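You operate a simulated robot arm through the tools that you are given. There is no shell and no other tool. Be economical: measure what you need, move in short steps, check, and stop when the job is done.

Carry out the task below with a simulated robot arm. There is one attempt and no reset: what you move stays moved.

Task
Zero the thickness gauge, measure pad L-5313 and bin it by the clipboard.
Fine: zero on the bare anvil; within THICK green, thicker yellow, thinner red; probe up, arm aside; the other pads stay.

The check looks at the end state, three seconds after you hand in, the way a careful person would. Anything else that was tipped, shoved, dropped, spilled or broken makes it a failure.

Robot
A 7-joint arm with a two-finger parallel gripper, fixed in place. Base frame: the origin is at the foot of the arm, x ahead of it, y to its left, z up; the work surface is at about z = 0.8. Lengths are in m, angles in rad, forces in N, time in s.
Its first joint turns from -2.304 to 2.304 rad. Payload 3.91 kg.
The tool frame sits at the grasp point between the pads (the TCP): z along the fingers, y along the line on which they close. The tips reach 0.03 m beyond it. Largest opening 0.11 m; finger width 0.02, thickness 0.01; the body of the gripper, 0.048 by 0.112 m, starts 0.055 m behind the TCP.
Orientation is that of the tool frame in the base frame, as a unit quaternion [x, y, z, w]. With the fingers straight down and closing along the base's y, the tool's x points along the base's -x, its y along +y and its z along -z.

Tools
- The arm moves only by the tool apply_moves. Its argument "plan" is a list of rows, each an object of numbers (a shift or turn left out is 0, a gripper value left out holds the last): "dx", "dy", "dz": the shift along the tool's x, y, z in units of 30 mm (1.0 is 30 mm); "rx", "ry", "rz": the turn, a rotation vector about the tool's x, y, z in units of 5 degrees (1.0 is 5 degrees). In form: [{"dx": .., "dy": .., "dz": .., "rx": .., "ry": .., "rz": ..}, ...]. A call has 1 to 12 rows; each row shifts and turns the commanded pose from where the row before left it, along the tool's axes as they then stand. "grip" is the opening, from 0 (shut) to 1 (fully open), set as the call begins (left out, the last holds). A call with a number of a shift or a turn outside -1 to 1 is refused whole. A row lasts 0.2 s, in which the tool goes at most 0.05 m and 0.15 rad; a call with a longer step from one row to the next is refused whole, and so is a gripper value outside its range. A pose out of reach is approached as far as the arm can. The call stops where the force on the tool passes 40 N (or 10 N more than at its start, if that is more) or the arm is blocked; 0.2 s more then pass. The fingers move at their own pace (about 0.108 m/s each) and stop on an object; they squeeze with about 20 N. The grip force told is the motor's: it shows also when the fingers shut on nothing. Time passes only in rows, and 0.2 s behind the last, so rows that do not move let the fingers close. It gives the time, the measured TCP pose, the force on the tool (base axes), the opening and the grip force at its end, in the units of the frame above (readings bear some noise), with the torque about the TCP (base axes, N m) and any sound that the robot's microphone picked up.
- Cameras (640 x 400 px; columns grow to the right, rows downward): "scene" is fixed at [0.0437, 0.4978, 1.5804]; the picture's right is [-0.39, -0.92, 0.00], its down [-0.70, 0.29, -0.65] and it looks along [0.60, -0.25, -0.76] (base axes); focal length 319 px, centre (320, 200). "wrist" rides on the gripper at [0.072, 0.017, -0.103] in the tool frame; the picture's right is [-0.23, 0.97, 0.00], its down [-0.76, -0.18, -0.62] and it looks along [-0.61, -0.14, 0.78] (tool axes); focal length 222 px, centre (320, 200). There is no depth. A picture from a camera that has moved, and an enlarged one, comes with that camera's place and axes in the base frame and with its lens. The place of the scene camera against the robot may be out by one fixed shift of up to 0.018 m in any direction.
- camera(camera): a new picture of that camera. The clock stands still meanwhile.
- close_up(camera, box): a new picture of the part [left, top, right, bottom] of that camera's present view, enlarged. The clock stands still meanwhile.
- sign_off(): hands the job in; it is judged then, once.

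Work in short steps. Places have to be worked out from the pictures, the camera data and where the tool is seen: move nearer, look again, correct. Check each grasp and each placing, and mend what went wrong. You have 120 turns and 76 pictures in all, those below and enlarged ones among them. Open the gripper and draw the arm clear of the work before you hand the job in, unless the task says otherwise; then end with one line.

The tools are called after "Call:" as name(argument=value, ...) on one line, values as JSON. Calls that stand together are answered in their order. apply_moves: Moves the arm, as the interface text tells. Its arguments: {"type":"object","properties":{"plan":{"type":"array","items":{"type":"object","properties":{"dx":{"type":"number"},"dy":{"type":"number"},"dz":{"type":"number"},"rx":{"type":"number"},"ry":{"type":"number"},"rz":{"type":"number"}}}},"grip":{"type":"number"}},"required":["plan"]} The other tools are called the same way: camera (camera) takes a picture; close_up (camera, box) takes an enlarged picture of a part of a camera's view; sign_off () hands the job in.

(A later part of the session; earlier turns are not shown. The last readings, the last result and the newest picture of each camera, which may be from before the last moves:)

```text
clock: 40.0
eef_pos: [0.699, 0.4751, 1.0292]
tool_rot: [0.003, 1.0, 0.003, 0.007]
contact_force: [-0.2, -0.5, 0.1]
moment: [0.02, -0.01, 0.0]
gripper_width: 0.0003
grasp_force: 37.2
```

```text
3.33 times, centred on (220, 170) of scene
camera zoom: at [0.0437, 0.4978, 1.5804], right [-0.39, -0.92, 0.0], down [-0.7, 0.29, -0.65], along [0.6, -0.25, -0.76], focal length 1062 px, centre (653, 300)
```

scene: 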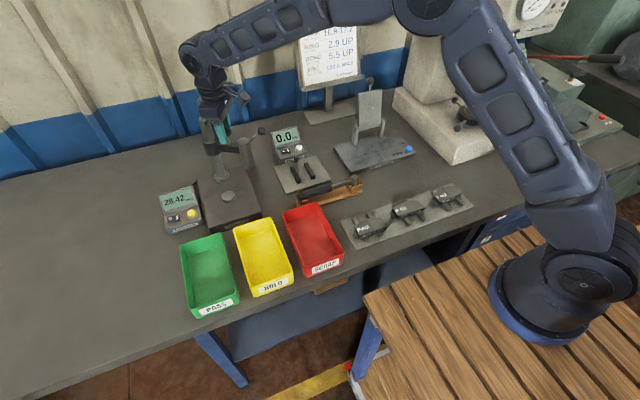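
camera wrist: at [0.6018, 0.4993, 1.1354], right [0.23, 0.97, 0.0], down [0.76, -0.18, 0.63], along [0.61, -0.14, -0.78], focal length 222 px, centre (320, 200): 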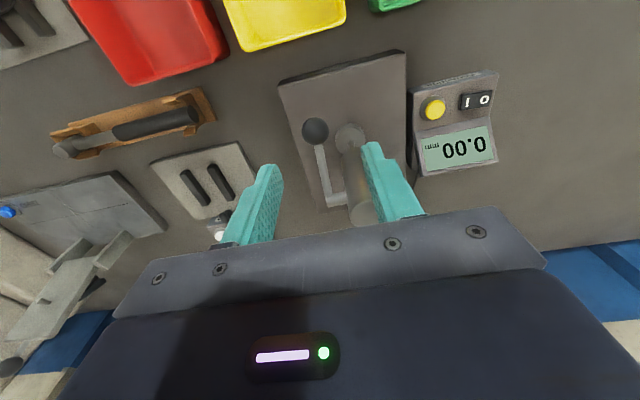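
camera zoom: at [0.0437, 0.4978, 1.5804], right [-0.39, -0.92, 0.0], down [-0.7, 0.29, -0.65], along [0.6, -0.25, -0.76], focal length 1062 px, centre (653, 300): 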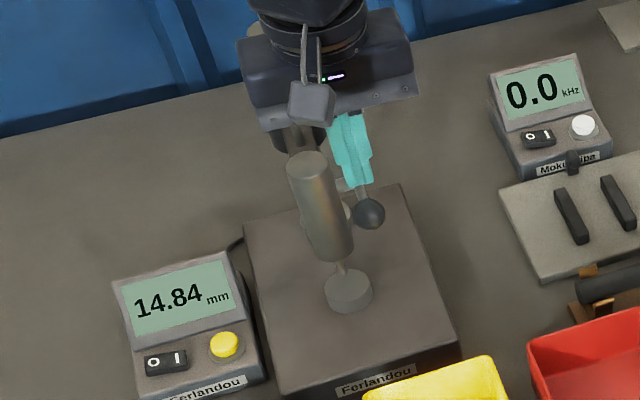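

Call:
apply_moves(plan=[{"dz": -0.4}, {}, {}], grip=0.5)

Call:
camera(camera="wrist")

```text
clock: 40.8
eef_pos: [0.6979, 0.475, 1.042]
tool_rot: [0.004, 1.0, 0.003, 0.008]
contact_force: [-0.4, 0.4, 0.1]
moment: [-0.02, -0.01, 0.03]
gripper_width: 0.0551
grasp_force: 0.0
```

```text
33 pictures are left
camera wrist: at [0.6248, 0.4933, 1.1439], right [0.24, 0.97, 0.01], down [0.75, -0.19, 0.63], along [0.62, -0.14, -0.77], focal length 222 px, centre (320, 200)
```

wrist: 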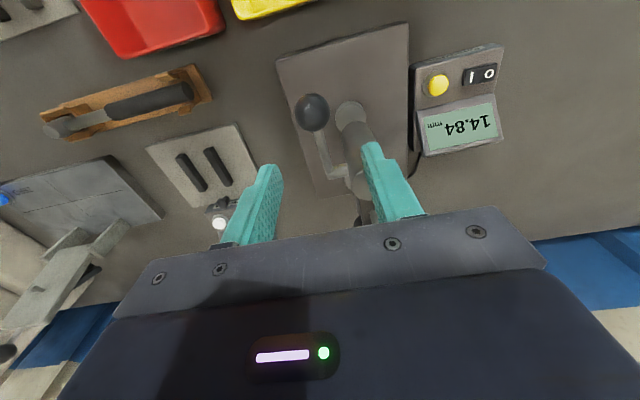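

The lever stays put at 14.84 by its own friction. I re-grip the ball, at ≈(0.678,0.476,0.970), with the pads centred on it this time, and lift slowly.

Call:
apply_moves(plan=[{"dx": 0.66, "dz": 0.3}, {"dz": 0.9}, {"dz": 0.9}, {"dz": 0.2}, {}])

Call:
apply_moves(plan=[{}, {}, {}], grip=0)

Call:
apply_moves(plan=[{"dx": -0.03, "dz": -0.17}, {"dx": -0.05, "dz": -0.17}, {"dx": -0.07, "dz": -0.16}, {"dx": -0.08, "dz": -0.155}, {}])

```text
clock: 42.0
eef_pos: [0.6817, 0.4765, 0.9723]
tool_rot: [0.004, 1.0, 0.003, 0.008]
contact_force: [0.2, 0.8, 0.1]
moment: [-0.03, 0.0, 0.01]
gripper_width: 0.0549
grasp_force: 0.1
```

```text
clock: 42.8
eef_pos: [0.6813, 0.476, 0.9734]
tool_rot: [0.005, 1.0, 0.003, 0.008]
contact_force: [0.0, 0.0, -0.4]
moment: [-0.01, 0.03, 0.0]
gripper_width: 0.0241
grasp_force: 44.7
```

```text
clock: 44.0
eef_pos: [0.6863, 0.4763, 0.9923]
tool_rot: [0.005, 1.0, 0.004, 0.008]
contact_force: [-5.2, -0.4, -16.9]
moment: [0.02, 0.97, 0.01]
gripper_width: 0.0242
grasp_force: 44.6
```

Call:
apply_moves(plan=[{"dx": -0.06, "dz": -0.14}, {"dx": -0.08, "dz": -0.14}, {"dx": -0.09, "dz": -0.12}, {"dx": -0.1, "dz": -0.11}, {}])

Call:
close_up(camera="scene", box=[150, 110, 290, 230])

```text
clock: 45.2
eef_pos: [0.6958, 0.4745, 1.0074]
tool_rot: [0.004, 1.0, 0.002, 0.008]
contact_force: [-6.8, 0.2, -14.4]
moment: [0.0, 0.89, 0.06]
gripper_width: 0.024
grasp_force: 45.1
```

```text
3.33 times, centred on (220, 170) of scene
camera zoom: at [0.0437, 0.4978, 1.5804], right [-0.39, -0.92, 0.0], down [-0.7, 0.29, -0.65], along [0.6, -0.25, -0.76], focal length 1062 px, centre (653, 300)
```

zoom: 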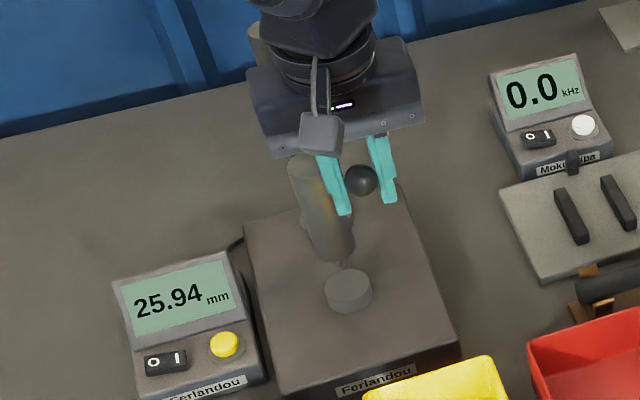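

25.94 now; I give it a bit more to bring the probe fully up.

Call:
apply_moves(plan=[{"dx": -0.07, "dz": -0.09}, {"dx": -0.08, "dz": -0.09}, {}])

Call:
apply_moves(plan=[{}, {"dz": -0.6}, {"dz": -0.7}, {"dz": -0.8}, {"dx": -0.5, "dy": 0.6}, {"dx": -0.9, "dy": 0.55}, {"dx": -0.9}, {"dx": -0.5}, {}], grip=0.5)

Call:
close_up(camera="scene", box=[150, 110, 290, 230])

```text
clock: 46.0
eef_pos: [0.7004, 0.4736, 1.0117]
tool_rot: [0.005, 1.0, 0.002, 0.008]
contact_force: [-7.4, -0.7, -15.0]
moment: [0.0, 0.87, -0.04]
gripper_width: 0.0237
grasp_force: 45.0
```

```text
clock: 48.0
eef_pos: [0.785, 0.5073, 1.0764]
tool_rot: [0.004, 1.0, 0.002, 0.008]
contact_force: [0.2, -0.3, 0.4]
moment: [0.02, -0.05, 0.01]
gripper_width: 0.0548
grasp_force: 0.0
```

```text
3.33 times, centred on (220, 170) of scene
camera zoom: at [0.0437, 0.4978, 1.5804], right [-0.39, -0.92, 0.0], down [-0.7, 0.29, -0.65], along [0.6, -0.25, -0.76], focal length 1062 px, centre (653, 300)
```

zoom: 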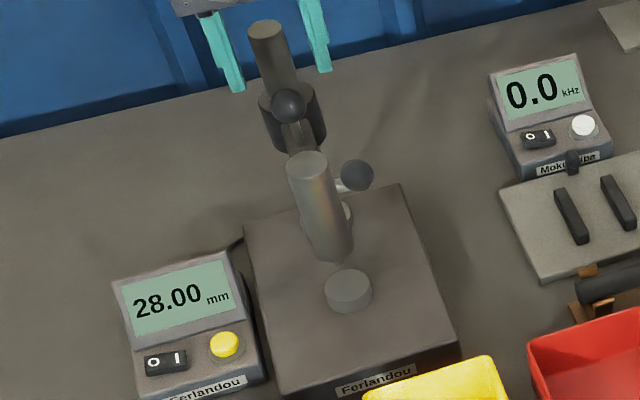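

28.00 with the probe up. I straighten the small tool tilt, descend on the swing knob and grip it.

Call:
apply_moves(plan=[{"rx": 0.05, "ry": 0.18, "rz": -0.1}, {"dz": 0.75, "dy": 0.08}, {"dz": 0.75}, {}])

Call:
apply_moves(plan=[{}, {}, {}], grip=0)

Call:
apply_moves(plan=[{"dy": -0.14, "dx": -0.006, "rz": -1}, {"dy": -0.14, "dx": -0.006, "rz": -1}, {"dy": -0.14, "dx": -0.006, "rz": -1}, {"dy": -0.14, "dx": -0.006, "rz": -1}, {"dy": -0.14, "dx": -0.006, "rz": -1}, {"dy": -0.14, "dx": -0.006, "rz": -1}])

```text
clock: 49.0
eef_pos: [0.7832, 0.5092, 1.0317]
tool_rot: [0.0, 1.0, 0.001, 0.0]
contact_force: [-0.4, 0.1, 0.0]
moment: [0.0, 0.02, -0.01]
gripper_width: 0.0551
grasp_force: 0.0
```

```text
clock: 49.8
eef_pos: [0.7834, 0.5102, 1.0312]
tool_rot: [0.0, 1.0, 0.001, 0.0]
contact_force: [-0.7, -0.9, -1.6]
moment: [-0.01, -0.18, 0.02]
gripper_width: 0.0273
grasp_force: 44.7
```

```text
clock: 51.2
eef_pos: [0.7899, 0.4862, 1.0318]
tool_rot: [-0.259, 0.966, 0.0, -0.001]
contact_force: [-20.9, -10.0, -11.5]
moment: [-0.08, 0.16, -0.02]
gripper_width: 0.0273
grasp_force: 44.7
```

Call:
apply_moves(plan=[{"dy": -0.14, "dx": 0.03, "rz": -1}, {"dy": -0.14, "dx": 0.02, "rz": -1}, {"dy": -0.14, "dx": 0.0, "rz": -1}, {"dy": -0.14, "dx": -0.006, "rz": -1}, {"dy": -0.14, "dx": -0.006, "rz": -1}, {"dy": -0.14, "dx": -0.006, "rz": -1}])

Call:
apply_moves(plan=[{"dy": -0.14, "dx": -0.006, "rz": -1}, {"dy": -0.14, "dx": -0.006, "rz": -1}, {"dy": -0.14, "dx": -0.006, "rz": -1}, {"dy": -0.14, "dx": -0.006, "rz": -1}, {"dy": -0.14, "dx": -0.006, "rz": -1}, {"dy": -0.14, "dx": -0.006, "rz": -1}])

```text
clock: 52.6
eef_pos: [0.8084, 0.4679, 1.0321]
tool_rot: [-0.502, 0.865, 0.0, 0.0]
contact_force: [-3.1, -6.9, -16.0]
moment: [0.18, -0.14, -0.1]
gripper_width: 0.0275
grasp_force: 45.1
```

```text
clock: 54.0
eef_pos: [0.8302, 0.4601, 1.0325]
tool_rot: [0.708, -0.707, 0.0, 0.001]
contact_force: [-19.7, -31.6, -10.4]
moment: [-0.18, 0.11, -0.01]
gripper_width: 0.0276
grasp_force: 45.5
```

The arm is back aside. I release, rise, and head for the pad tray; pad L-5313 estimated ≈(0.507,-0.104).

Call:
apply_moves(plan=[{}, {"dz": -0.5}, {"dz": -1}, {"dz": -1}, {"dz": -0.7}, {"dy": 1}, {"dy": 1}, {"dy": 1}, {"dy": 1}, {"dy": 1}, {"dy": 1}, {"dy": 1}], grip=0.5)

Call:
apply_moves(plan=[{"dx": 1}, {"dx": 1}, {"dx": 1}, {"dx": 1}, {"dx": 1}, {"dx": 1}, {"dx": 1}, {"dx": 1}, {"dx": 1}, {"dx": 1}, {"dx": 1}, {"dx": 1}])

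Call:
apply_moves(plan=[{"dx": 1}, {"dx": 1}, {"dx": 1}, {"dx": 1}, {"dx": 1, "dy": 0.5}, {"dx": 0.5, "dy": 0.5}, {}], grip=0.8)

Call:
camera(camera="wrist")

```text
clock: 56.6
eef_pos: [0.6217, 0.4617, 1.128]
tool_rot: [-0.707, 0.707, 0.0, 0.0]
contact_force: [0.0, 0.6, 0.5]
moment: [0.0, 0.06, 0.04]
gripper_width: 0.0552
grasp_force: 0.0
```

```text
clock: 59.2
eef_pos: [0.6182, 0.1017, 1.1265]
tool_rot: [-0.707, 0.707, 0.001, 0.001]
contact_force: [-0.6, -0.3, -0.2]
moment: [0.0, -0.02, 0.0]
gripper_width: 0.055
grasp_force: 0.1
```

```text
clock: 60.8
eef_pos: [0.5903, -0.0635, 1.1268]
tool_rot: [-0.707, 0.707, 0.001, 0.0]
contact_force: [-0.6, -0.9, 0.1]
moment: [0.01, -0.01, -0.01]
gripper_width: 0.088
grasp_force: 0.1
```

```text
30 pictures are left
camera wrist: at [0.5731, -0.1356, 1.2298], right [-0.97, 0.23, 0.0], down [0.18, 0.76, 0.62], along [0.14, 0.61, -0.78], focal length 222 px, centre (320, 200)
```

wrist: 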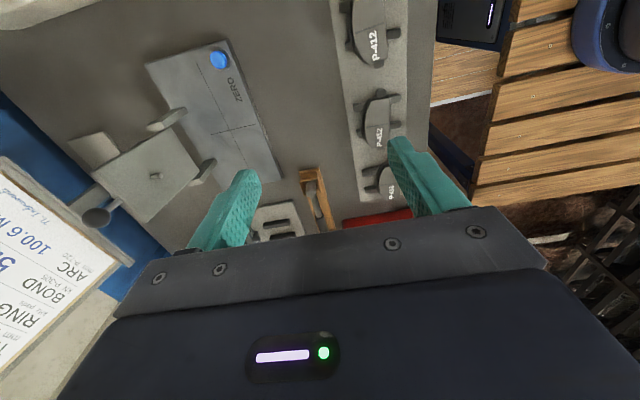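

Call:
close_up(camera="wrist", box=[330, 0, 430, 80])

```text
5.00 times, centred on (380, 40) of wrist
camera zoom: at [0.5731, -0.1356, 1.2298], right [-0.97, 0.23, 0.0], down [0.18, 0.76, 0.62], along [0.14, 0.61, -0.78], focal length 1111 px, centre (20, 1000)
```

zoom: 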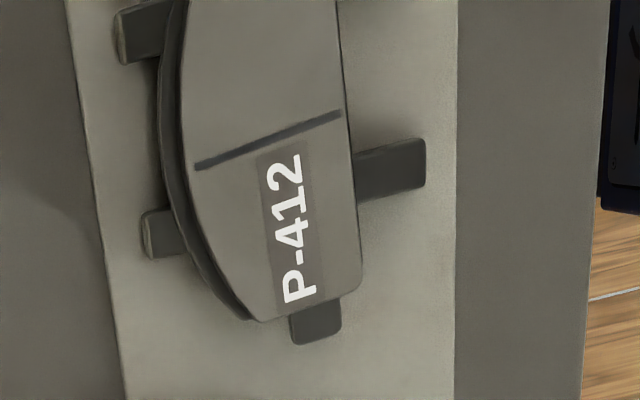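

Groove direction shows the pad's narrow axis about 3° off base x, groove midpoint ≈(0.505,-0.113). I come down over it for a precise look.

Call:
apply_moves(plan=[{"rz": -0.6}, {"dy": 0.9, "dx": 0.6}, {"dy": 0.9, "dx": 0.6}, {"dy": 0.8, "dx": 0.6}, {"dz": 1}, {"dz": 1}, {"dz": 1}, {"dz": 1}, {"dz": 1}, {"dz": 0.7}, {}], grip=0.8)

Call:
camera(camera="wrist")

```text
clock: 63.2
eef_pos: [0.5154, -0.122, 0.9575]
tool_rot: [0.725, -0.688, 0.0, -0.001]
contact_force: [-0.4, 0.2, 0.3]
moment: [-0.03, 0.03, 0.01]
gripper_width: 0.088
grasp_force: 0.0
```

```text
28 pictures are left
camera wrist: at [0.5031, -0.1944, 1.0597], right [-0.98, 0.18, 0.0], down [0.14, 0.77, 0.62], along [0.11, 0.61, -0.78], focal length 222 px, centre (320, 200)
```

wrist: 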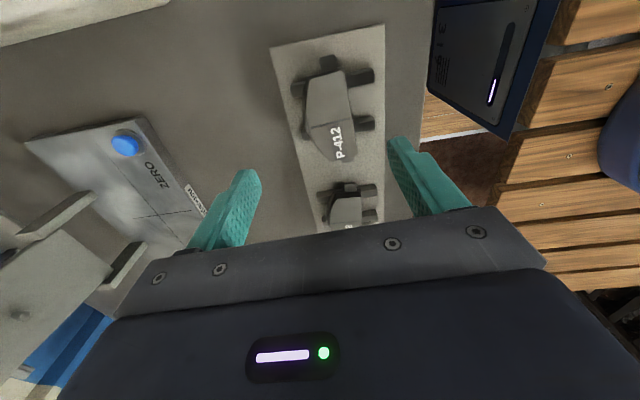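

Call:
close_up(camera="wrist", box=[260, 40, 400, 180])

```text
2.86 times, centred on (330, 110) of wrist
camera zoom: at [0.5031, -0.1944, 1.0597], right [-0.98, 0.18, 0.0], down [0.14, 0.77, 0.62], along [0.11, 0.61, -0.78], focal length 635 px, centre (291, 457)
```

zoom: 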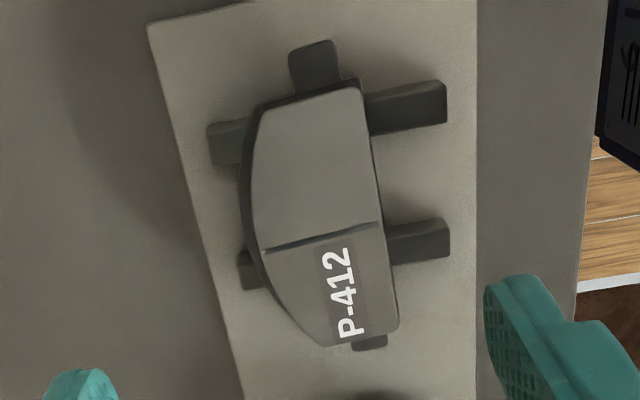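

Pad top is at z≈0.827, groove midpoint ≈(0.506,-0.1125). I descend so the tips are at ≈0.815, beside the pad, and close.

Call:
apply_moves(plan=[{"dy": 0.25, "dx": -0.15}, {"dz": 1}, {"dz": 1}, {"dz": 1}, {"dz": 0.5}, {"dz": 0.25}, {}], grip=0.75)

Call:
apply_moves(plan=[{}, {}, {}], grip=0)

Call:
close_up(camera="wrist", box=[240, 60, 400, 220])

```text
clock: 64.8
eef_pos: [0.5241, -0.118, 0.8458]
tool_rot: [0.725, -0.688, -0.001, 0.0]
contact_force: [-0.2, -0.8, 0.1]
moment: [-0.01, 0.01, 0.0]
gripper_width: 0.0826
grasp_force: 0.0
out of reach, approached as far as the arm can: row 2, 3, 4
```

```text
clock: 65.6
eef_pos: [0.523, -0.1182, 0.8455]
tool_rot: [0.725, -0.689, -0.001, 0.0]
contact_force: [-0.4, 0.7, 0.0]
moment: [0.01, -0.05, 0.02]
gripper_width: 0.0515
grasp_force: 20.3
```

```text
2.50 times, centred on (320, 140) of wrist
camera zoom: at [0.5109, -0.1913, 0.9493], right [-0.98, 0.18, 0.0], down [0.14, 0.77, 0.62], along [0.11, 0.61, -0.78], focal length 555 px, centre (320, 350)
```

zoom: 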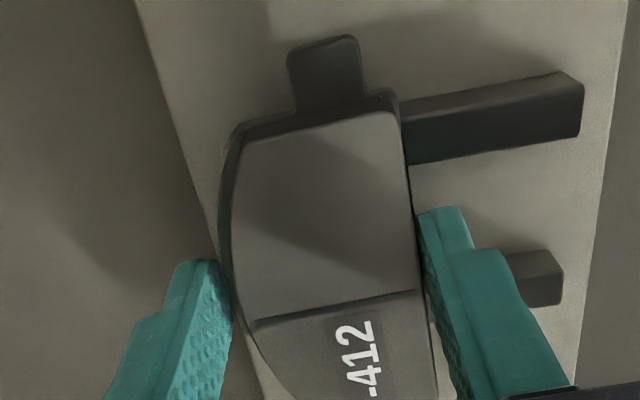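

Gripped at 51.5 mm (the pad slid ~16 mm along its rails to the arm's reach limit, still fine). I lift.

Call:
apply_moves(plan=[{"dz": -0.5}, {"dz": -0.5}, {"dz": -1}, {"dz": -1}, {"dy": -0.5, "dz": -1}, {"dy": -1, "dz": -1}, {"dy": -1, "dz": -1}, {}])

Call:
camera(camera="wrist")

```text
clock: 67.4
eef_pos: [0.5988, -0.1125, 1.0274]
tool_rot: [0.726, -0.688, 0.0, -0.001]
contact_force: [0.4, 0.0, -3.1]
moment: [-0.05, 0.03, 0.03]
gripper_width: 0.0515
grasp_force: 20.0
```

```text
25 pictures are left
camera wrist: at [0.5867, -0.186, 1.1303], right [-0.98, 0.18, 0.0], down [0.14, 0.77, 0.62], along [0.11, 0.61, -0.78], focal length 222 px, centre (320, 200)
```

wrist: 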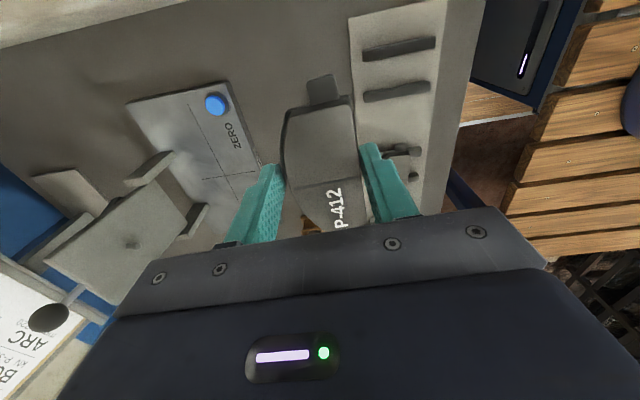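

Pad held well (≈0.3 kg), groove about 8 mm to +y of the grasp. I carry it toward the gauge, high and clear.

Call:
apply_moves(plan=[{"dz": -1, "rz": 0.6}, {"dz": -1}, {"dx": -1}, {"dx": -1}, {"dx": -1}, {"dx": -1}, {"dx": -1}, {"dx": -1}, {"dx": -1}, {"dx": -1}, {"dx": -1}, {"dx": -1}])

Call:
apply_moves(plan=[{"dx": -1}, {"dx": -1}, {"dx": -1}, {"dx": -1}, {"dx": -1}, {"dx": -1}, {"dx": -1}, {"dx": -1}, {"dx": -1}, {"dx": -1}, {"dx": -0.65}, {}])

Call:
apply_moves(plan=[{"dy": -1}, {"dy": -1}, {"dy": -1}, {"dy": -1}, {"dy": -0.4}, {"dz": 1}, {"dz": 1}, {"dz": 1}, {}])

Call:
close_up(camera="scene", box=[150, 110, 290, 230])

Call:
camera(camera="wrist")

```text
clock: 70.0
eef_pos: [0.5999, 0.1861, 1.0864]
tool_rot: [0.707, -0.707, 0.0, 0.0]
contact_force: [-0.2, -0.4, -2.2]
moment: [-0.02, -0.02, 0.03]
gripper_width: 0.0515
grasp_force: 20.1
```

```text
clock: 72.6
eef_pos: [0.5989, 0.5059, 1.0904]
tool_rot: [-0.707, 0.707, 0.0, 0.001]
contact_force: [0.1, 0.7, -1.6]
moment: [-0.03, 0.0, -0.03]
gripper_width: 0.0516
grasp_force: 20.0
```

```text
clock: 74.6
eef_pos: [0.7298, 0.5036, 0.9981]
tool_rot: [-0.707, 0.707, 0.001, 0.001]
contact_force: [-0.9, 0.0, -3.3]
moment: [0.01, -0.01, 0.02]
gripper_width: 0.0518
grasp_force: 20.5
```

```text
3.33 times, centred on (220, 170) of scene
camera zoom: at [0.0437, 0.4978, 1.5804], right [-0.39, -0.92, 0.0], down [-0.7, 0.29, -0.65], along [0.6, -0.25, -0.76], focal length 1062 px, centre (653, 300)
```

zoom: 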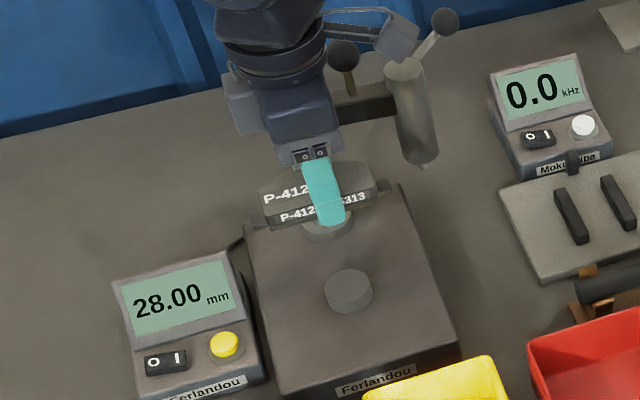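

```text
23 pictures are left
camera wrist: at [0.7129, 0.4318, 1.1003], right [-0.97, 0.23, 0.0], down [0.18, 0.76, 0.62], along [0.14, 0.61, -0.78], focal length 222 px, centre (320, 200)
```

wrist: 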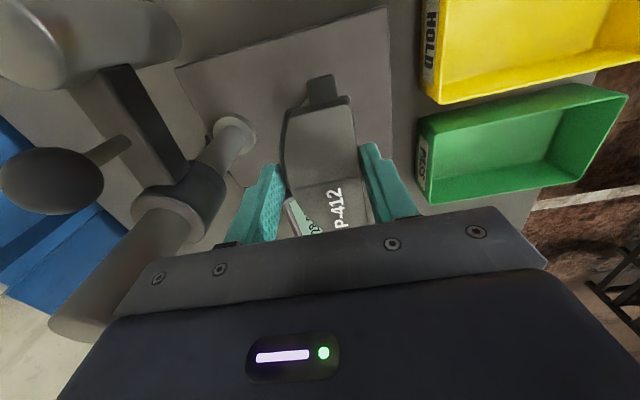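

I align to the disc at (0.734,0.507) and descend to just above contact.

Call:
apply_moves(plan=[{"dy": -0.14, "dx": -0.11}, {"dz": 1}, {"dz": 1}, {"dz": 0.8}, {"dz": 0.3}, {}])

Call:
apply_moves(plan=[{"dz": 0.05}, {"dz": 0.05}, {"dz": 0.05}, {}])

```text
clock: 76.0
eef_pos: [0.7338, 0.5074, 0.9036]
tool_rot: [-0.706, 0.708, 0.001, 0.001]
contact_force: [0.1, -0.6, -2.5]
moment: [-0.03, 0.03, 0.0]
gripper_width: 0.0517
grasp_force: 19.5
```

```text
clock: 77.0
eef_pos: [0.7335, 0.5093, 0.8997]
tool_rot: [0.707, -0.707, -0.001, -0.001]
contact_force: [-0.2, 0.0, -2.8]
moment: [0.0, 0.01, 0.0]
gripper_width: 0.0515
grasp_force: 19.9
```

Call:
apply_moves(plan=[{"dz": 0.05}, {"dz": 0.05}, {}])

Call:
apply_moves(plan=[{"dz": 0.05}, {}])

```text
clock: 77.8
eef_pos: [0.733, 0.5076, 0.897]
tool_rot: [-0.707, 0.708, 0.001, 0.001]
contact_force: [0.7, 0.3, -2.9]
moment: [0.0, -0.06, 0.0]
gripper_width: 0.0518
grasp_force: 20.2
```

```text
clock: 78.4
eef_pos: [0.7339, 0.5085, 0.895]
tool_rot: [0.708, -0.707, 0.0, -0.001]
contact_force: [-0.1, -0.1, -2.0]
moment: [0.0, -0.04, 0.0]
gripper_width: 0.0516
grasp_force: 20.0
```

Call:
apply_moves(plan=[{"dz": 0.05}, {}])

Call:
apply_moves(plan=[{"dz": 0.05}, {}])

Call:
close_up(camera="scene", box=[190, 150, 270, 200])

```text
clock: 79.0
eef_pos: [0.734, 0.5077, 0.8934]
tool_rot: [0.707, -0.707, -0.001, 0.0]
contact_force: [-0.8, -0.4, -3.0]
moment: [0.01, -0.01, -0.03]
gripper_width: 0.0515
grasp_force: 20.1
```

```text
clock: 79.6
eef_pos: [0.7336, 0.5081, 0.8929]
tool_rot: [-0.707, 0.707, 0.001, 0.002]
contact_force: [0.3, -0.3, -2.8]
moment: [-0.03, -0.02, 0.01]
gripper_width: 0.0517
grasp_force: 20.0
```

```text
8.00 times, centred on (230, 175) of scene
camera zoom: at [0.0437, 0.4978, 1.5804], right [-0.39, -0.92, 0.0], down [-0.7, 0.29, -0.65], along [0.6, -0.25, -0.76], focal length 2549 px, centre (1040, 400)
```

zoom: 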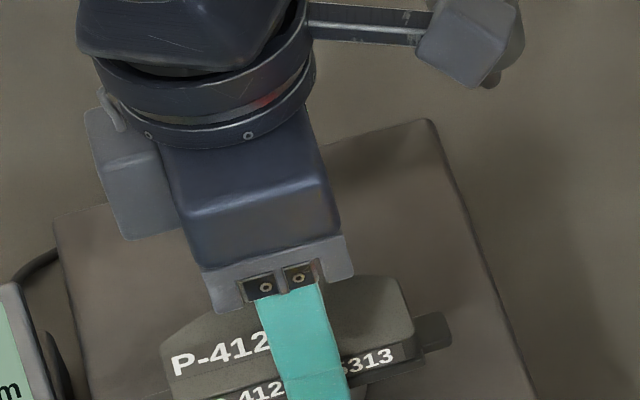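

Call:
apply_moves(plan=[{"dz": 0.05}, {}])

Call:
apply_moves(plan=[{"dz": 0.05}, {}])

Call:
apply_moves(plan=[{"dz": 0.05}, {}])

```text
clock: 80.2
eef_pos: [0.7344, 0.507, 0.8915]
tool_rot: [0.708, -0.706, -0.001, 0.0]
contact_force: [0.0, 0.2, -3.4]
moment: [0.01, -0.02, 0.02]
gripper_width: 0.0517
grasp_force: 20.5
```

```text
clock: 80.8
eef_pos: [0.7343, 0.5074, 0.8892]
tool_rot: [-0.707, 0.707, 0.001, 0.001]
contact_force: [0.5, -0.9, -3.1]
moment: [-0.04, 0.01, 0.03]
gripper_width: 0.0516
grasp_force: 19.9
```

```text
clock: 81.4
eef_pos: [0.7357, 0.508, 0.8882]
tool_rot: [0.707, -0.707, 0.0, -0.001]
contact_force: [0.6, -0.4, -1.9]
moment: [-0.01, -0.03, 0.01]
gripper_width: 0.0516
grasp_force: 20.2
```

Call:
apply_moves(plan=[{"dz": 0.05}, {}])

Call:
apply_moves(plan=[{"dz": 0.05}, {}])

Call:
camera(camera="wrist")

```text
clock: 82.0
eef_pos: [0.7342, 0.5074, 0.8877]
tool_rot: [-0.707, 0.707, 0.001, 0.0]
contact_force: [0.3, -0.7, -1.9]
moment: [-0.03, -0.03, 0.0]
gripper_width: 0.0516
grasp_force: 19.7
```

```text
clock: 82.6
eef_pos: [0.7356, 0.5078, 0.8853]
tool_rot: [-0.707, 0.707, 0.0, 0.001]
contact_force: [0.5, 0.0, -3.0]
moment: [0.0, 0.0, -0.03]
gripper_width: 0.0516
grasp_force: 19.9
```

```text
21 pictures are left
camera wrist: at [0.7173, 0.4362, 0.988], right [-0.97, 0.23, 0.0], down [0.18, 0.76, 0.62], along [0.14, 0.61, -0.78], focal length 222 px, centre (320, 200)
```

wrist: 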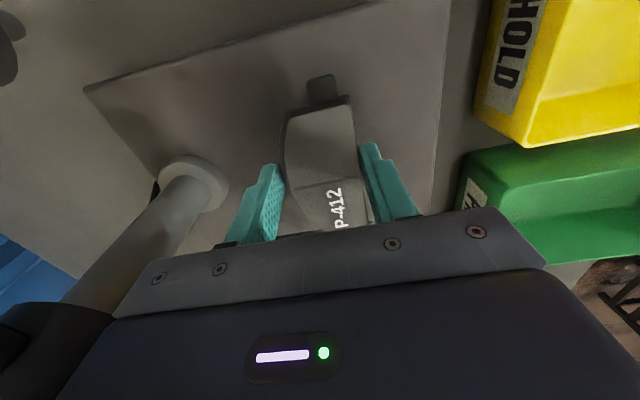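

Call:
apply_moves(plan=[{"dz": 0.05}, {}])

Call:
apply_moves(plan=[{"dz": 0.05}, {}])

Call:
apply_moves(plan=[{"dz": 0.05}, {}])

```text
clock: 83.2
eef_pos: [0.7359, 0.5081, 0.8851]
tool_rot: [-0.707, 0.707, 0.0, 0.001]
contact_force: [-1.1, -0.5, 3.8]
moment: [-0.02, 0.03, -0.02]
gripper_width: 0.0513
grasp_force: 19.7
```

```text
clock: 83.8
eef_pos: [0.7346, 0.5086, 0.8834]
tool_rot: [-0.707, 0.707, -0.001, 0.001]
contact_force: [-0.7, -0.7, 14.3]
moment: [-0.02, -0.04, -0.03]
gripper_width: 0.0517
grasp_force: 19.9
```

```text
clock: 84.4
eef_pos: [0.7338, 0.5069, 0.8811]
tool_rot: [0.707, -0.707, 0.0, -0.002]
contact_force: [4.2, 0.9, 14.6]
moment: [0.07, -0.13, -0.02]
gripper_width: 0.0515
grasp_force: 20.0
```

Contact at TCP z≈0.885, with 14 N now. I ease off a millimetre and release, then rise.

Call:
apply_moves(plan=[{"dz": -0.06}, {}])

Call:
apply_moves(plan=[{}, {}, {"dz": -0.5}, {"dz": -1}, {"dz": -1}, {"dz": -1}, {"dz": -1}, {"dz": -1}, {"dz": -0.8}, {}], grip=0.7)

Call:
camera(camera="wrist")

```text
clock: 85.0
eef_pos: [0.7337, 0.5079, 0.8807]
tool_rot: [-0.707, 0.707, 0.001, -0.001]
contact_force: [-0.3, 0.1, -3.1]
moment: [-0.05, 0.04, 0.01]
gripper_width: 0.0513
grasp_force: 19.7
```

```text
clock: 87.2
eef_pos: [0.7328, 0.5088, 1.0727]
tool_rot: [-0.707, 0.707, 0.0, 0.001]
contact_force: [-0.5, -0.6, 1.1]
moment: [0.02, 0.02, -0.01]
gripper_width: 0.0771
grasp_force: 0.0
```

```text
20 pictures are left
camera wrist: at [0.7162, 0.4375, 1.1752], right [-0.97, 0.23, 0.0], down [0.18, 0.76, 0.62], along [0.14, 0.61, -0.78], focal length 222 px, centre (320, 200)
```

wrist: 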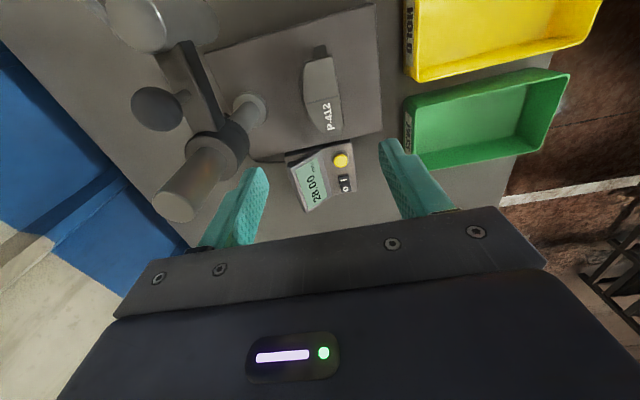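

The pad lies flat; groove at y≈0.5155, so the probe at y≈0.505 lands clear of it. I go to the swing knob again.

Call:
apply_moves(plan=[{"dz": -1}, {"dz": -1}, {"dy": -1, "dx": 0.5}, {"dy": -1, "dx": 0.5}, {"dy": -1, "dx": 0.6}, {"dy": -0.27}, {"dz": 1}, {"dz": 1}, {"dz": 0.8}, {"dz": 0.6}, {}], grip=0.5)

Call:
camera(camera="wrist")

```text
clock: 89.6
eef_pos: [0.8318, 0.4594, 1.0287]
tool_rot: [-0.707, 0.707, 0.001, 0.0]
contact_force: [0.4, -0.2, 0.2]
moment: [-0.02, 0.0, -0.01]
gripper_width: 0.0552
grasp_force: 0.0
```

```text
19 pictures are left
camera wrist: at [0.8151, 0.3875, 1.1313], right [-0.97, 0.23, 0.0], down [0.18, 0.76, 0.62], along [0.14, 0.61, -0.78], focal length 222 px, centre (320, 200)
```

wrist: 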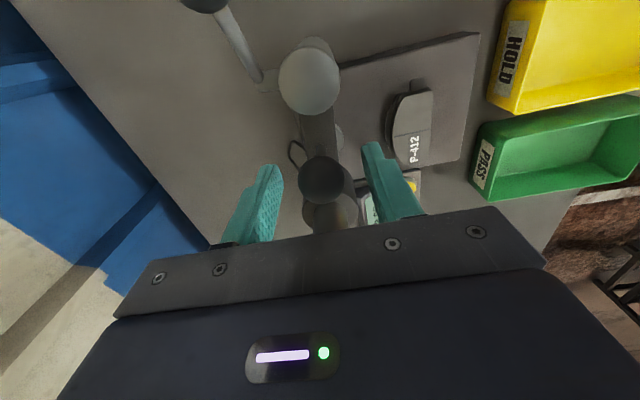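

Knob is centred between the fingers. I close and swing the arm over the pad as before.

Call:
apply_moves(plan=[{}, {}, {}], grip=0)

Call:
apply_moves(plan=[{"dy": 0.14, "dx": -0.006, "rz": 1}, {"dy": 0.14, "dx": -0.01, "rz": 1}, {"dy": 0.14, "dx": -0.015, "rz": 1}, {"dy": 0.14, "dx": -0.02, "rz": 1}, {"dy": 0.14, "dx": -0.02, "rz": 1}, {"dy": 0.14, "dx": -0.02, "rz": 1}])

Call:
apply_moves(plan=[{"dy": 0.14, "dx": -0.015, "rz": 1}, {"dy": 0.14, "dx": -0.01, "rz": 1}, {"dy": 0.14, "dx": -0.006, "rz": 1}, {"dy": 0.14, "dx": -0.006, "rz": 1}, {"dy": 0.14, "dx": -0.006, "rz": 1}, {"dy": 0.14, "dx": -0.006, "rz": 1}])

```text
clock: 90.4
eef_pos: [0.8306, 0.4599, 1.028]
tool_rot: [0.708, -0.707, -0.001, 0.0]
contact_force: [-25.7, -8.7, -4.3]
moment: [-0.62, 0.21, 0.0]
gripper_width: 0.0277
grasp_force: 44.9
```

```text
clock: 91.8
eef_pos: [0.8085, 0.467, 1.0289]
tool_rot: [-0.499, 0.866, 0.001, 0.0]
contact_force: [-1.0, -10.3, -16.2]
moment: [-0.03, -0.04, -0.22]
gripper_width: 0.0277
grasp_force: 44.9
```

```text
clock: 93.2
eef_pos: [0.7905, 0.487, 1.0294]
tool_rot: [-0.259, 0.966, 0.001, 0.0]
contact_force: [-18.8, -11.6, -16.2]
moment: [-0.01, 0.23, 0.01]
gripper_width: 0.0278
grasp_force: 44.9
```

Call:
apply_moves(plan=[{"dy": 0.14, "dx": 0.02, "rz": 1}, {"dy": 0.14, "dx": 0.01, "rz": 1}, {"dy": 0.14, "dx": -0.006, "rz": 1}, {"dy": 0.14, "dx": -0.006, "rz": 1}, {"dy": 0.14, "dx": -0.006, "rz": 1}, {"dy": 0.06, "rz": 0.5}, {}])

Call:
apply_moves(plan=[{}, {"dz": -0.5}, {"dz": -1}, {"dz": -1}, {"dx": 1}, {"dx": 1}, {"dx": 1}, {"dx": 0.3, "rz": 0.5}, {}], grip=0.5)

Call:
close_up(camera="wrist", box=[230, 50, 450, 210])

Call:
close_up(camera="scene", box=[190, 140, 270, 200])

```text
clock: 94.8
eef_pos: [0.7833, 0.5078, 1.0281]
tool_rot: [-0.021, 1.0, 0.001, 0.001]
contact_force: [5.1, 7.3, -9.4]
moment: [0.08, 0.1, 0.11]
gripper_width: 0.0279
grasp_force: 45.5
```

```text
clock: 96.8
eef_pos: [0.6853, 0.5025, 1.1045]
tool_rot: [0.0, 1.0, 0.001, -0.001]
contact_force: [-0.5, 0.9, -0.8]
moment: [-0.03, -0.03, 0.0]
gripper_width: 0.0551
grasp_force: 0.1
```

```text
2.50 times, centred on (340, 130) of wrist
camera zoom: at [0.6135, 0.5197, 1.2079], right [0.23, 0.97, 0.0], down [0.76, -0.18, 0.62], along [0.61, -0.14, -0.78], focal length 555 px, centre (270, 375)
```

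zoom: 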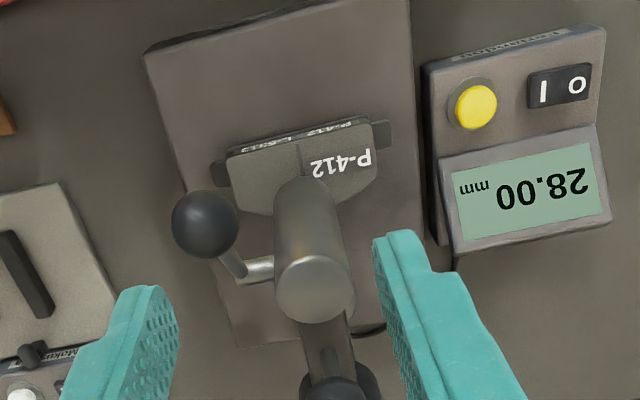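

```text
6.67 times, centred on (230, 170) of scene
camera zoom: at [0.0437, 0.4978, 1.5804], right [-0.39, -0.92, 0.0], down [-0.7, 0.29, -0.65], along [0.6, -0.25, -0.76], focal length 2124 px, centre (920, 400)
```

zoom: 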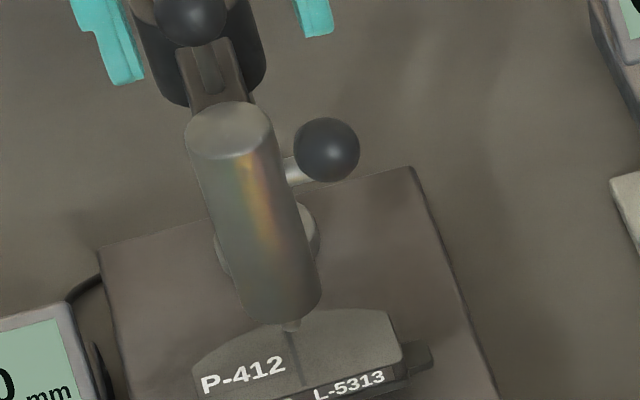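

The probe would land very close to the pad's groove (≈2–4 mm off), which would spoil the reading. I re-grip the knob and swing back about 5° so it lands ≈10 mm clear of the groove but still over the anvil.

Call:
apply_moves(plan=[{"dx": -1, "dy": 0.1}, {"dx": -1, "dy": 0.07}, {"dx": -1}, {"dx": -0.27}, {"dz": 1}, {"dz": 0.9}, {"dz": 0.6}, {}])

Call:
apply_moves(plan=[{}, {}, {}], grip=0)

Call:
apply_moves(plan=[{"dy": -0.07, "rz": -0.5}, {"dy": -0.08, "rz": -0.5}, {}])

Call:
apply_moves(plan=[{}, {"dz": -0.5}, {"dz": -1}, {"dz": -1}, {"rz": 1}, {"dx": 1}, {"dx": 1}, {"dx": 1}, {"dx": 0.3}, {}], grip=0.5)

Call:
close_up(camera="scene", box=[190, 140, 270, 200])

Call:
close_up(camera="wrist", box=[230, 50, 450, 210])

```text
clock: 98.6
eef_pos: [0.7837, 0.5072, 1.0299]
tool_rot: [-0.001, 1.0, 0.001, 0.0]
contact_force: [0.0, -1.0, -1.2]
moment: [0.03, 0.0, -0.01]
gripper_width: 0.055
grasp_force: 0.1
```

```text
clock: 99.4
eef_pos: [0.7835, 0.5085, 1.0297]
tool_rot: [0.0, 1.0, 0.001, 0.0]
contact_force: [-1.3, 5.5, -3.1]
moment: [0.06, -0.23, 0.04]
gripper_width: 0.0274
grasp_force: 45.1
```

```text
clock: 100.2
eef_pos: [0.7825, 0.5037, 1.029]
tool_rot: [-0.044, 0.999, 0.001, 0.0]
contact_force: [6.6, 10.7, -9.1]
moment: [0.05, -0.59, 0.26]
gripper_width: 0.0274
grasp_force: 45.2
```

```text
clock: 102.4
eef_pos: [0.6841, 0.5036, 1.1038]
tool_rot: [-0.001, 1.0, 0.001, 0.0]
contact_force: [0.1, -0.4, -0.1]
moment: [0.0, 0.04, -0.02]
gripper_width: 0.0548
grasp_force: 0.1
```

```text
6.67 times, centred on (230, 170) of scene
camera zoom: at [0.0437, 0.4978, 1.5804], right [-0.39, -0.92, 0.0], down [-0.7, 0.29, -0.65], along [0.6, -0.25, -0.76], focal length 2124 px, centre (920, 400)
```

zoom: 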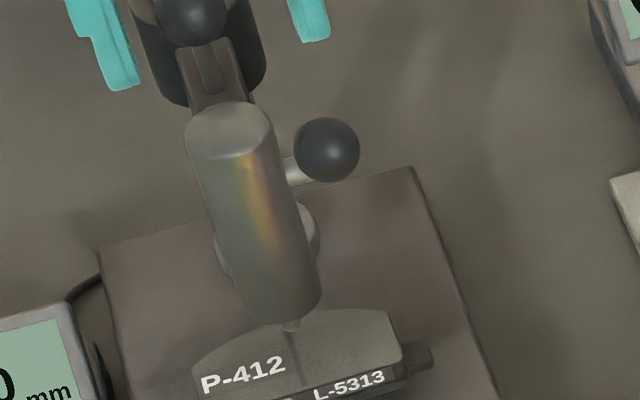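

```text
2.50 times, centred on (340, 130) of wrist
camera zoom: at [0.6123, 0.5213, 1.2069], right [0.23, 0.97, 0.0], down [0.76, -0.18, 0.62], along [0.61, -0.14, -0.78], focal length 555 px, centre (270, 375)
```

zoom: 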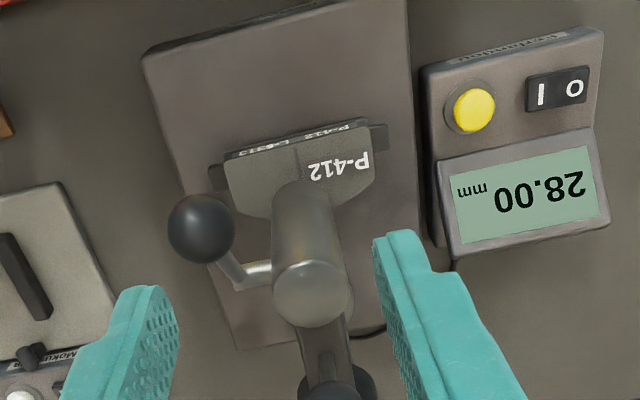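

The arm sprang back to the same place, so there is a detent over the anvil. The probe spindle (~9 mm) is wider than the ~3–4 mm groove, so I'll measure here and judge the reading. I go to the lever ball at (0.694,0.476,1.007).

Call:
apply_moves(plan=[{"dx": -0.33, "dy": -0.46}, {"dy": -0.46}, {"dz": 1}, {"dz": 1}, {"dz": 1}, {"dz": 0.16}, {}])

Call:
apply_moves(plan=[{}, {}, {}], grip=0)

Call:
apply_moves(plan=[{"dx": 0.1, "dz": 0.12}, {"dx": 0.1, "dz": 0.125}, {"dx": 0.09, "dz": 0.135}, {"dx": 0.08, "dz": 0.145}, {}])

Call:
close_up(camera="scene", box=[150, 130, 270, 220])

```text
clock: 104.0
eef_pos: [0.6955, 0.4758, 1.01]
tool_rot: [0.0, 1.0, 0.001, -0.001]
contact_force: [-0.5, 0.6, -0.1]
moment: [0.01, 0.01, -0.01]
gripper_width: 0.0552
grasp_force: 0.1
```

```text
clock: 104.8
eef_pos: [0.6948, 0.4769, 1.0101]
tool_rot: [0.0, 1.0, 0.001, 0.0]
contact_force: [0.2, 0.5, -1.1]
moment: [0.01, -0.08, -0.06]
gripper_width: 0.0242
grasp_force: 45.4
```

```text
clock: 106.0
eef_pos: [0.6832, 0.4763, 0.9935]
tool_rot: [0.001, 1.0, 0.001, 0.0]
contact_force: [7.2, 1.5, 15.7]
moment: [-0.03, -0.97, -0.05]
gripper_width: 0.024
grasp_force: 44.8
```

```text
4.44 times, centred on (210, 175) of scene
camera zoom: at [0.0437, 0.4978, 1.5804], right [-0.39, -0.92, 0.0], down [-0.7, 0.29, -0.65], along [0.6, -0.25, -0.76], focal length 1416 px, centre (809, 311)
```

zoom: 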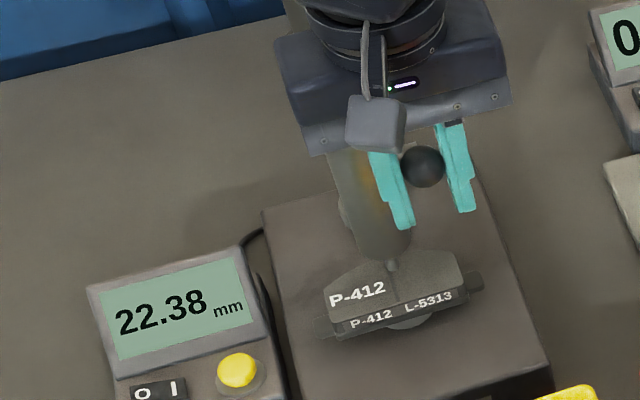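

Call:
apply_moves(plan=[{"dx": 0.06, "dz": 0.15}, {"dx": 0.06, "dz": 0.15}, {"dx": 0.05, "dz": 0.16}, {"dx": 0.04, "dz": 0.16}, {}])

Call:
close_up(camera="scene", box=[150, 130, 270, 220])

```text
clock: 107.2
eef_pos: [0.6769, 0.4748, 0.9751]
tool_rot: [0.0, 1.0, 0.001, 0.0]
contact_force: [-2.4, -0.4, 18.2]
moment: [-0.03, -1.02, 0.04]
gripper_width: 0.0242
grasp_force: 45.5
```

```text
4.44 times, centred on (210, 175) of scene
camera zoom: at [0.0437, 0.4978, 1.5804], right [-0.39, -0.92, 0.0], down [-0.7, 0.29, -0.65], along [0.6, -0.25, -0.76], focal length 1416 px, centre (809, 311)
```

zoom: 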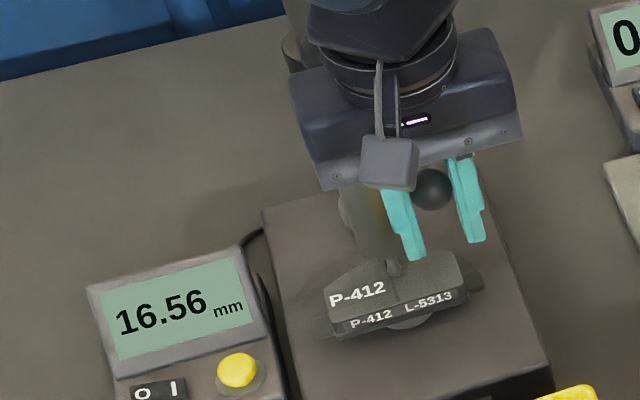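

16.56; I press one small step further to see whether the probe is truly seated.

Call:
apply_moves(plan=[{"dx": 0.02, "dz": 0.08}, {"dx": 0.01, "dz": 0.08}, {}])

Call:
close_up(camera="scene", box=[150, 130, 270, 220])

```text
clock: 108.0
eef_pos: [0.6753, 0.4756, 0.9707]
tool_rot: [0.0, 1.0, 0.001, 0.001]
contact_force: [-6.1, 0.8, 20.4]
moment: [0.05, -1.2, 0.08]
gripper_width: 0.0244
grasp_force: 45.0
```

```text
4.44 times, centred on (210, 175) of scene
camera zoom: at [0.0437, 0.4978, 1.5804], right [-0.39, -0.92, 0.0], down [-0.7, 0.29, -0.65], along [0.6, -0.25, -0.76], focal length 1416 px, centre (809, 311)
```

zoom: 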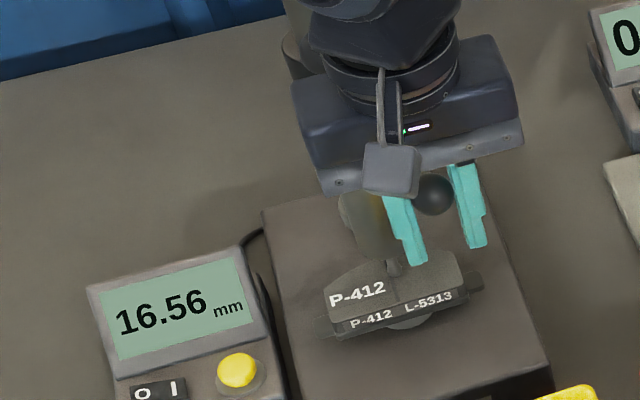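

Steady at 16.56. I check closely whether the probe tip sits in the pad's groove, which would falsify it.

Call:
close_up(camera="scene", box=[210, 180, 246, 203])

```text
16.00 times, centred on (228, 192) of scene
camera zoom: at [0.0437, 0.4978, 1.5804], right [-0.39, -0.92, 0.0], down [-0.7, 0.29, -0.65], along [0.6, -0.25, -0.76], focal length 5098 px, centre (1792, 336)
```

zoom: 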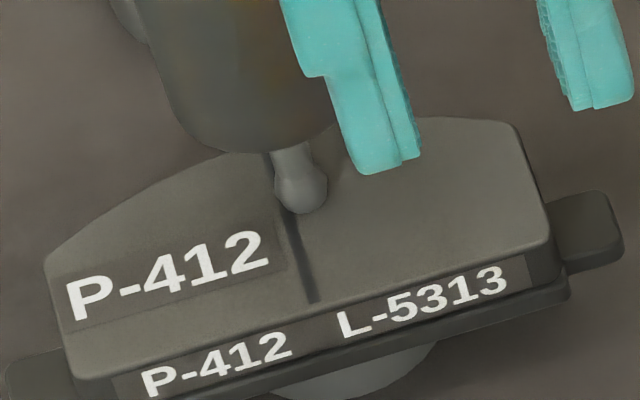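

The ball tip rests ≈3.6 mm from the 2.6 mm groove, on the flat face, so 16.56 mm is genuine: below 16.8 → thin → red bin. Now I raise the lever fully.

Call:
apply_moves(plan=[{"dz": -0.19}, {"dz": -0.19, "dx": -0.03}, {"dz": -0.18, "dx": -0.05}, {"dz": -0.18, "dx": -0.08}, {"dz": -0.17, "dx": -0.1}, {"dz": -0.16, "dx": -0.13}, {"dz": -0.15, "dx": -0.16}, {"dz": -0.15, "dx": -0.18}, {}])

Call:
close_up(camera="scene", box=[150, 110, 290, 230])

```text
clock: 110.0
eef_pos: [0.696, 0.4757, 1.0114]
tool_rot: [-0.001, 1.0, 0.0, 0.0]
contact_force: [-26.8, -5.2, -18.4]
moment: [0.04, -0.18, 0.03]
gripper_width: 0.0245
grasp_force: 44.4
```

```text
3.33 times, centred on (220, 170) of scene
camera zoom: at [0.0437, 0.4978, 1.5804], right [-0.39, -0.92, 0.0], down [-0.7, 0.29, -0.65], along [0.6, -0.25, -0.76], focal length 1062 px, centre (653, 300)
```

zoom: 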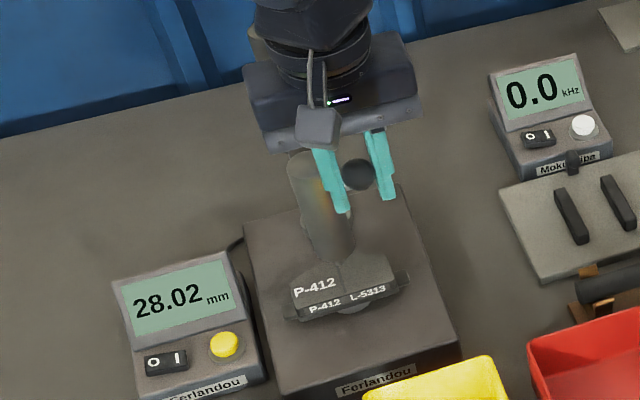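

Probe is fully up. I release, go to the knob and swing the arm aside.

Call:
apply_moves(plan=[{}, {"dz": -0.6}, {"dz": -0.7}, {"dz": -0.8}, {"dx": -0.6, "dy": 0.6}, {"dx": -0.9, "dy": 0.5}, {"dx": -0.9}, {"dx": -0.5}, {"dz": 0.75}, {"dz": 0.7}, {}], grip=0.5)

Call:
apply_moves(plan=[{}, {}, {}], grip=0)

Call:
apply_moves(plan=[{"dy": -0.14, "dx": 0.01, "rz": -1}, {"dy": -0.14, "dx": 0.01, "rz": -1}, {"dy": -0.14, "dx": 0.01, "rz": -1}, {"dy": -0.14, "dx": 0.0, "rz": -1}, {"dy": -0.14, "dx": 0.0, "rz": -1}, {"dy": -0.14, "dx": 0.0, "rz": -1}])

```text
clock: 112.4
eef_pos: [0.7851, 0.5089, 1.0309]
tool_rot: [0.0, 1.0, 0.0, -0.001]
contact_force: [-0.7, -0.2, 1.0]
moment: [0.01, -0.04, -0.01]
gripper_width: 0.0551
grasp_force: 0.1
```

```text
clock: 113.2
eef_pos: [0.7848, 0.5092, 1.0288]
tool_rot: [0.0, 1.0, 0.001, 0.0]
contact_force: [0.8, 3.2, -1.1]
moment: [0.1, -0.18, 0.03]
gripper_width: 0.0275
grasp_force: 45.1
```

```text
clock: 114.6
eef_pos: [0.7897, 0.4842, 1.0308]
tool_rot: [-0.26, 0.966, 0.001, 0.0]
contact_force: [24.6, 14.9, -8.5]
moment: [0.22, -0.29, -0.03]
gripper_width: 0.0277
grasp_force: 45.1
```

Call:
apply_moves(plan=[{"dy": -0.14, "dx": -0.04, "rz": -1}, {"dy": -0.14, "dx": -0.01, "rz": -1}, {"dy": -0.14, "dx": 0.0, "rz": -1}, {"dy": -0.14, "dx": -0.006, "rz": -1}, {"dy": -0.14, "dx": -0.006, "rz": -1}, {"dy": -0.14, "dx": -0.006, "rz": -1}])

Call:
apply_moves(plan=[{"dy": -0.14, "dx": -0.006, "rz": -1}, {"dy": -0.14, "dx": -0.006, "rz": -1}, {"dy": -0.14, "dx": -0.006, "rz": -1}, {"dy": -0.14, "dx": -0.006, "rz": -1}, {"dy": -0.14, "dx": -0.006, "rz": -1}, {"dy": -0.14, "dx": -0.006, "rz": -1}, {}])

```text
clock: 116.0
eef_pos: [0.8095, 0.4659, 1.0307]
tool_rot: [-0.501, 0.865, 0.001, 0.0]
contact_force: [-11.5, -16.0, -2.0]
moment: [-0.87, 0.61, -0.02]
gripper_width: 0.0276
grasp_force: 44.7
```

```text
clock: 117.6
eef_pos: [0.831, 0.4592, 1.0303]
tool_rot: [0.709, -0.706, -0.001, 0.001]
contact_force: [-8.5, -7.4, 5.8]
moment: [0.15, 0.23, -0.13]
gripper_width: 0.0276
grasp_force: 45.2
stopped in row 7: the force on the tool passed its limit at 41 N (the readings are from after the stop); the commanded pose is now the measured one
```

Arm aside again. I release, rise and return above the pad to pick it up.

Call:
apply_moves(plan=[{}, {"dz": -0.5}, {"dz": -1}, {"dz": -1}, {"dz": -0.5}, {"dy": 1, "dx": -0.5}, {"dy": 1, "dx": -0.5}, {"dy": 1, "dx": -0.6}, {"dy": 0.25}, {}], grip=0.5)

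Call:
apply_moves(plan=[{}, {"dz": 1}, {"dz": 1}, {"dz": 1}, {"dz": 1}, {}], grip=0.75)

Call:
camera(camera="wrist")

```text
clock: 119.8
eef_pos: [0.7325, 0.5076, 1.1211]
tool_rot: [0.709, -0.706, 0.0, 0.001]
contact_force: [-0.3, 0.0, -0.5]
moment: [0.0, 0.03, -0.01]
gripper_width: 0.0549
grasp_force: 0.1
```

```text
clock: 121.2
eef_pos: [0.7337, 0.507, 1.0012]
tool_rot: [0.708, -0.706, -0.001, 0.001]
contact_force: [-0.3, -0.4, -0.1]
moment: [0.0, 0.05, 0.04]
gripper_width: 0.0825
grasp_force: 0.1
```

```text
9 pictures are left
camera wrist: at [0.7174, 0.4358, 1.1032], right [-0.97, 0.22, 0.0], down [0.18, 0.76, 0.62], along [0.14, 0.61, -0.78], focal length 222 px, centre (320, 200)
```

wrist: 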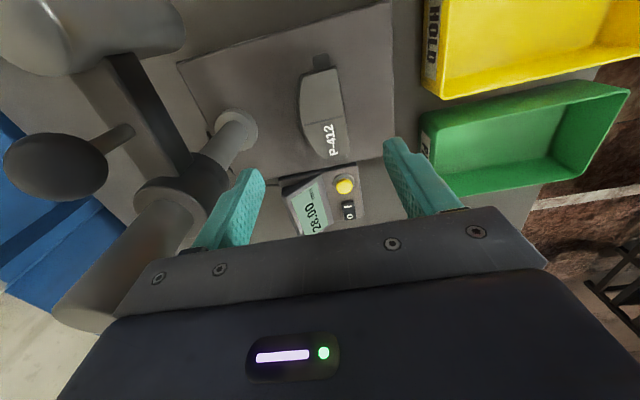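

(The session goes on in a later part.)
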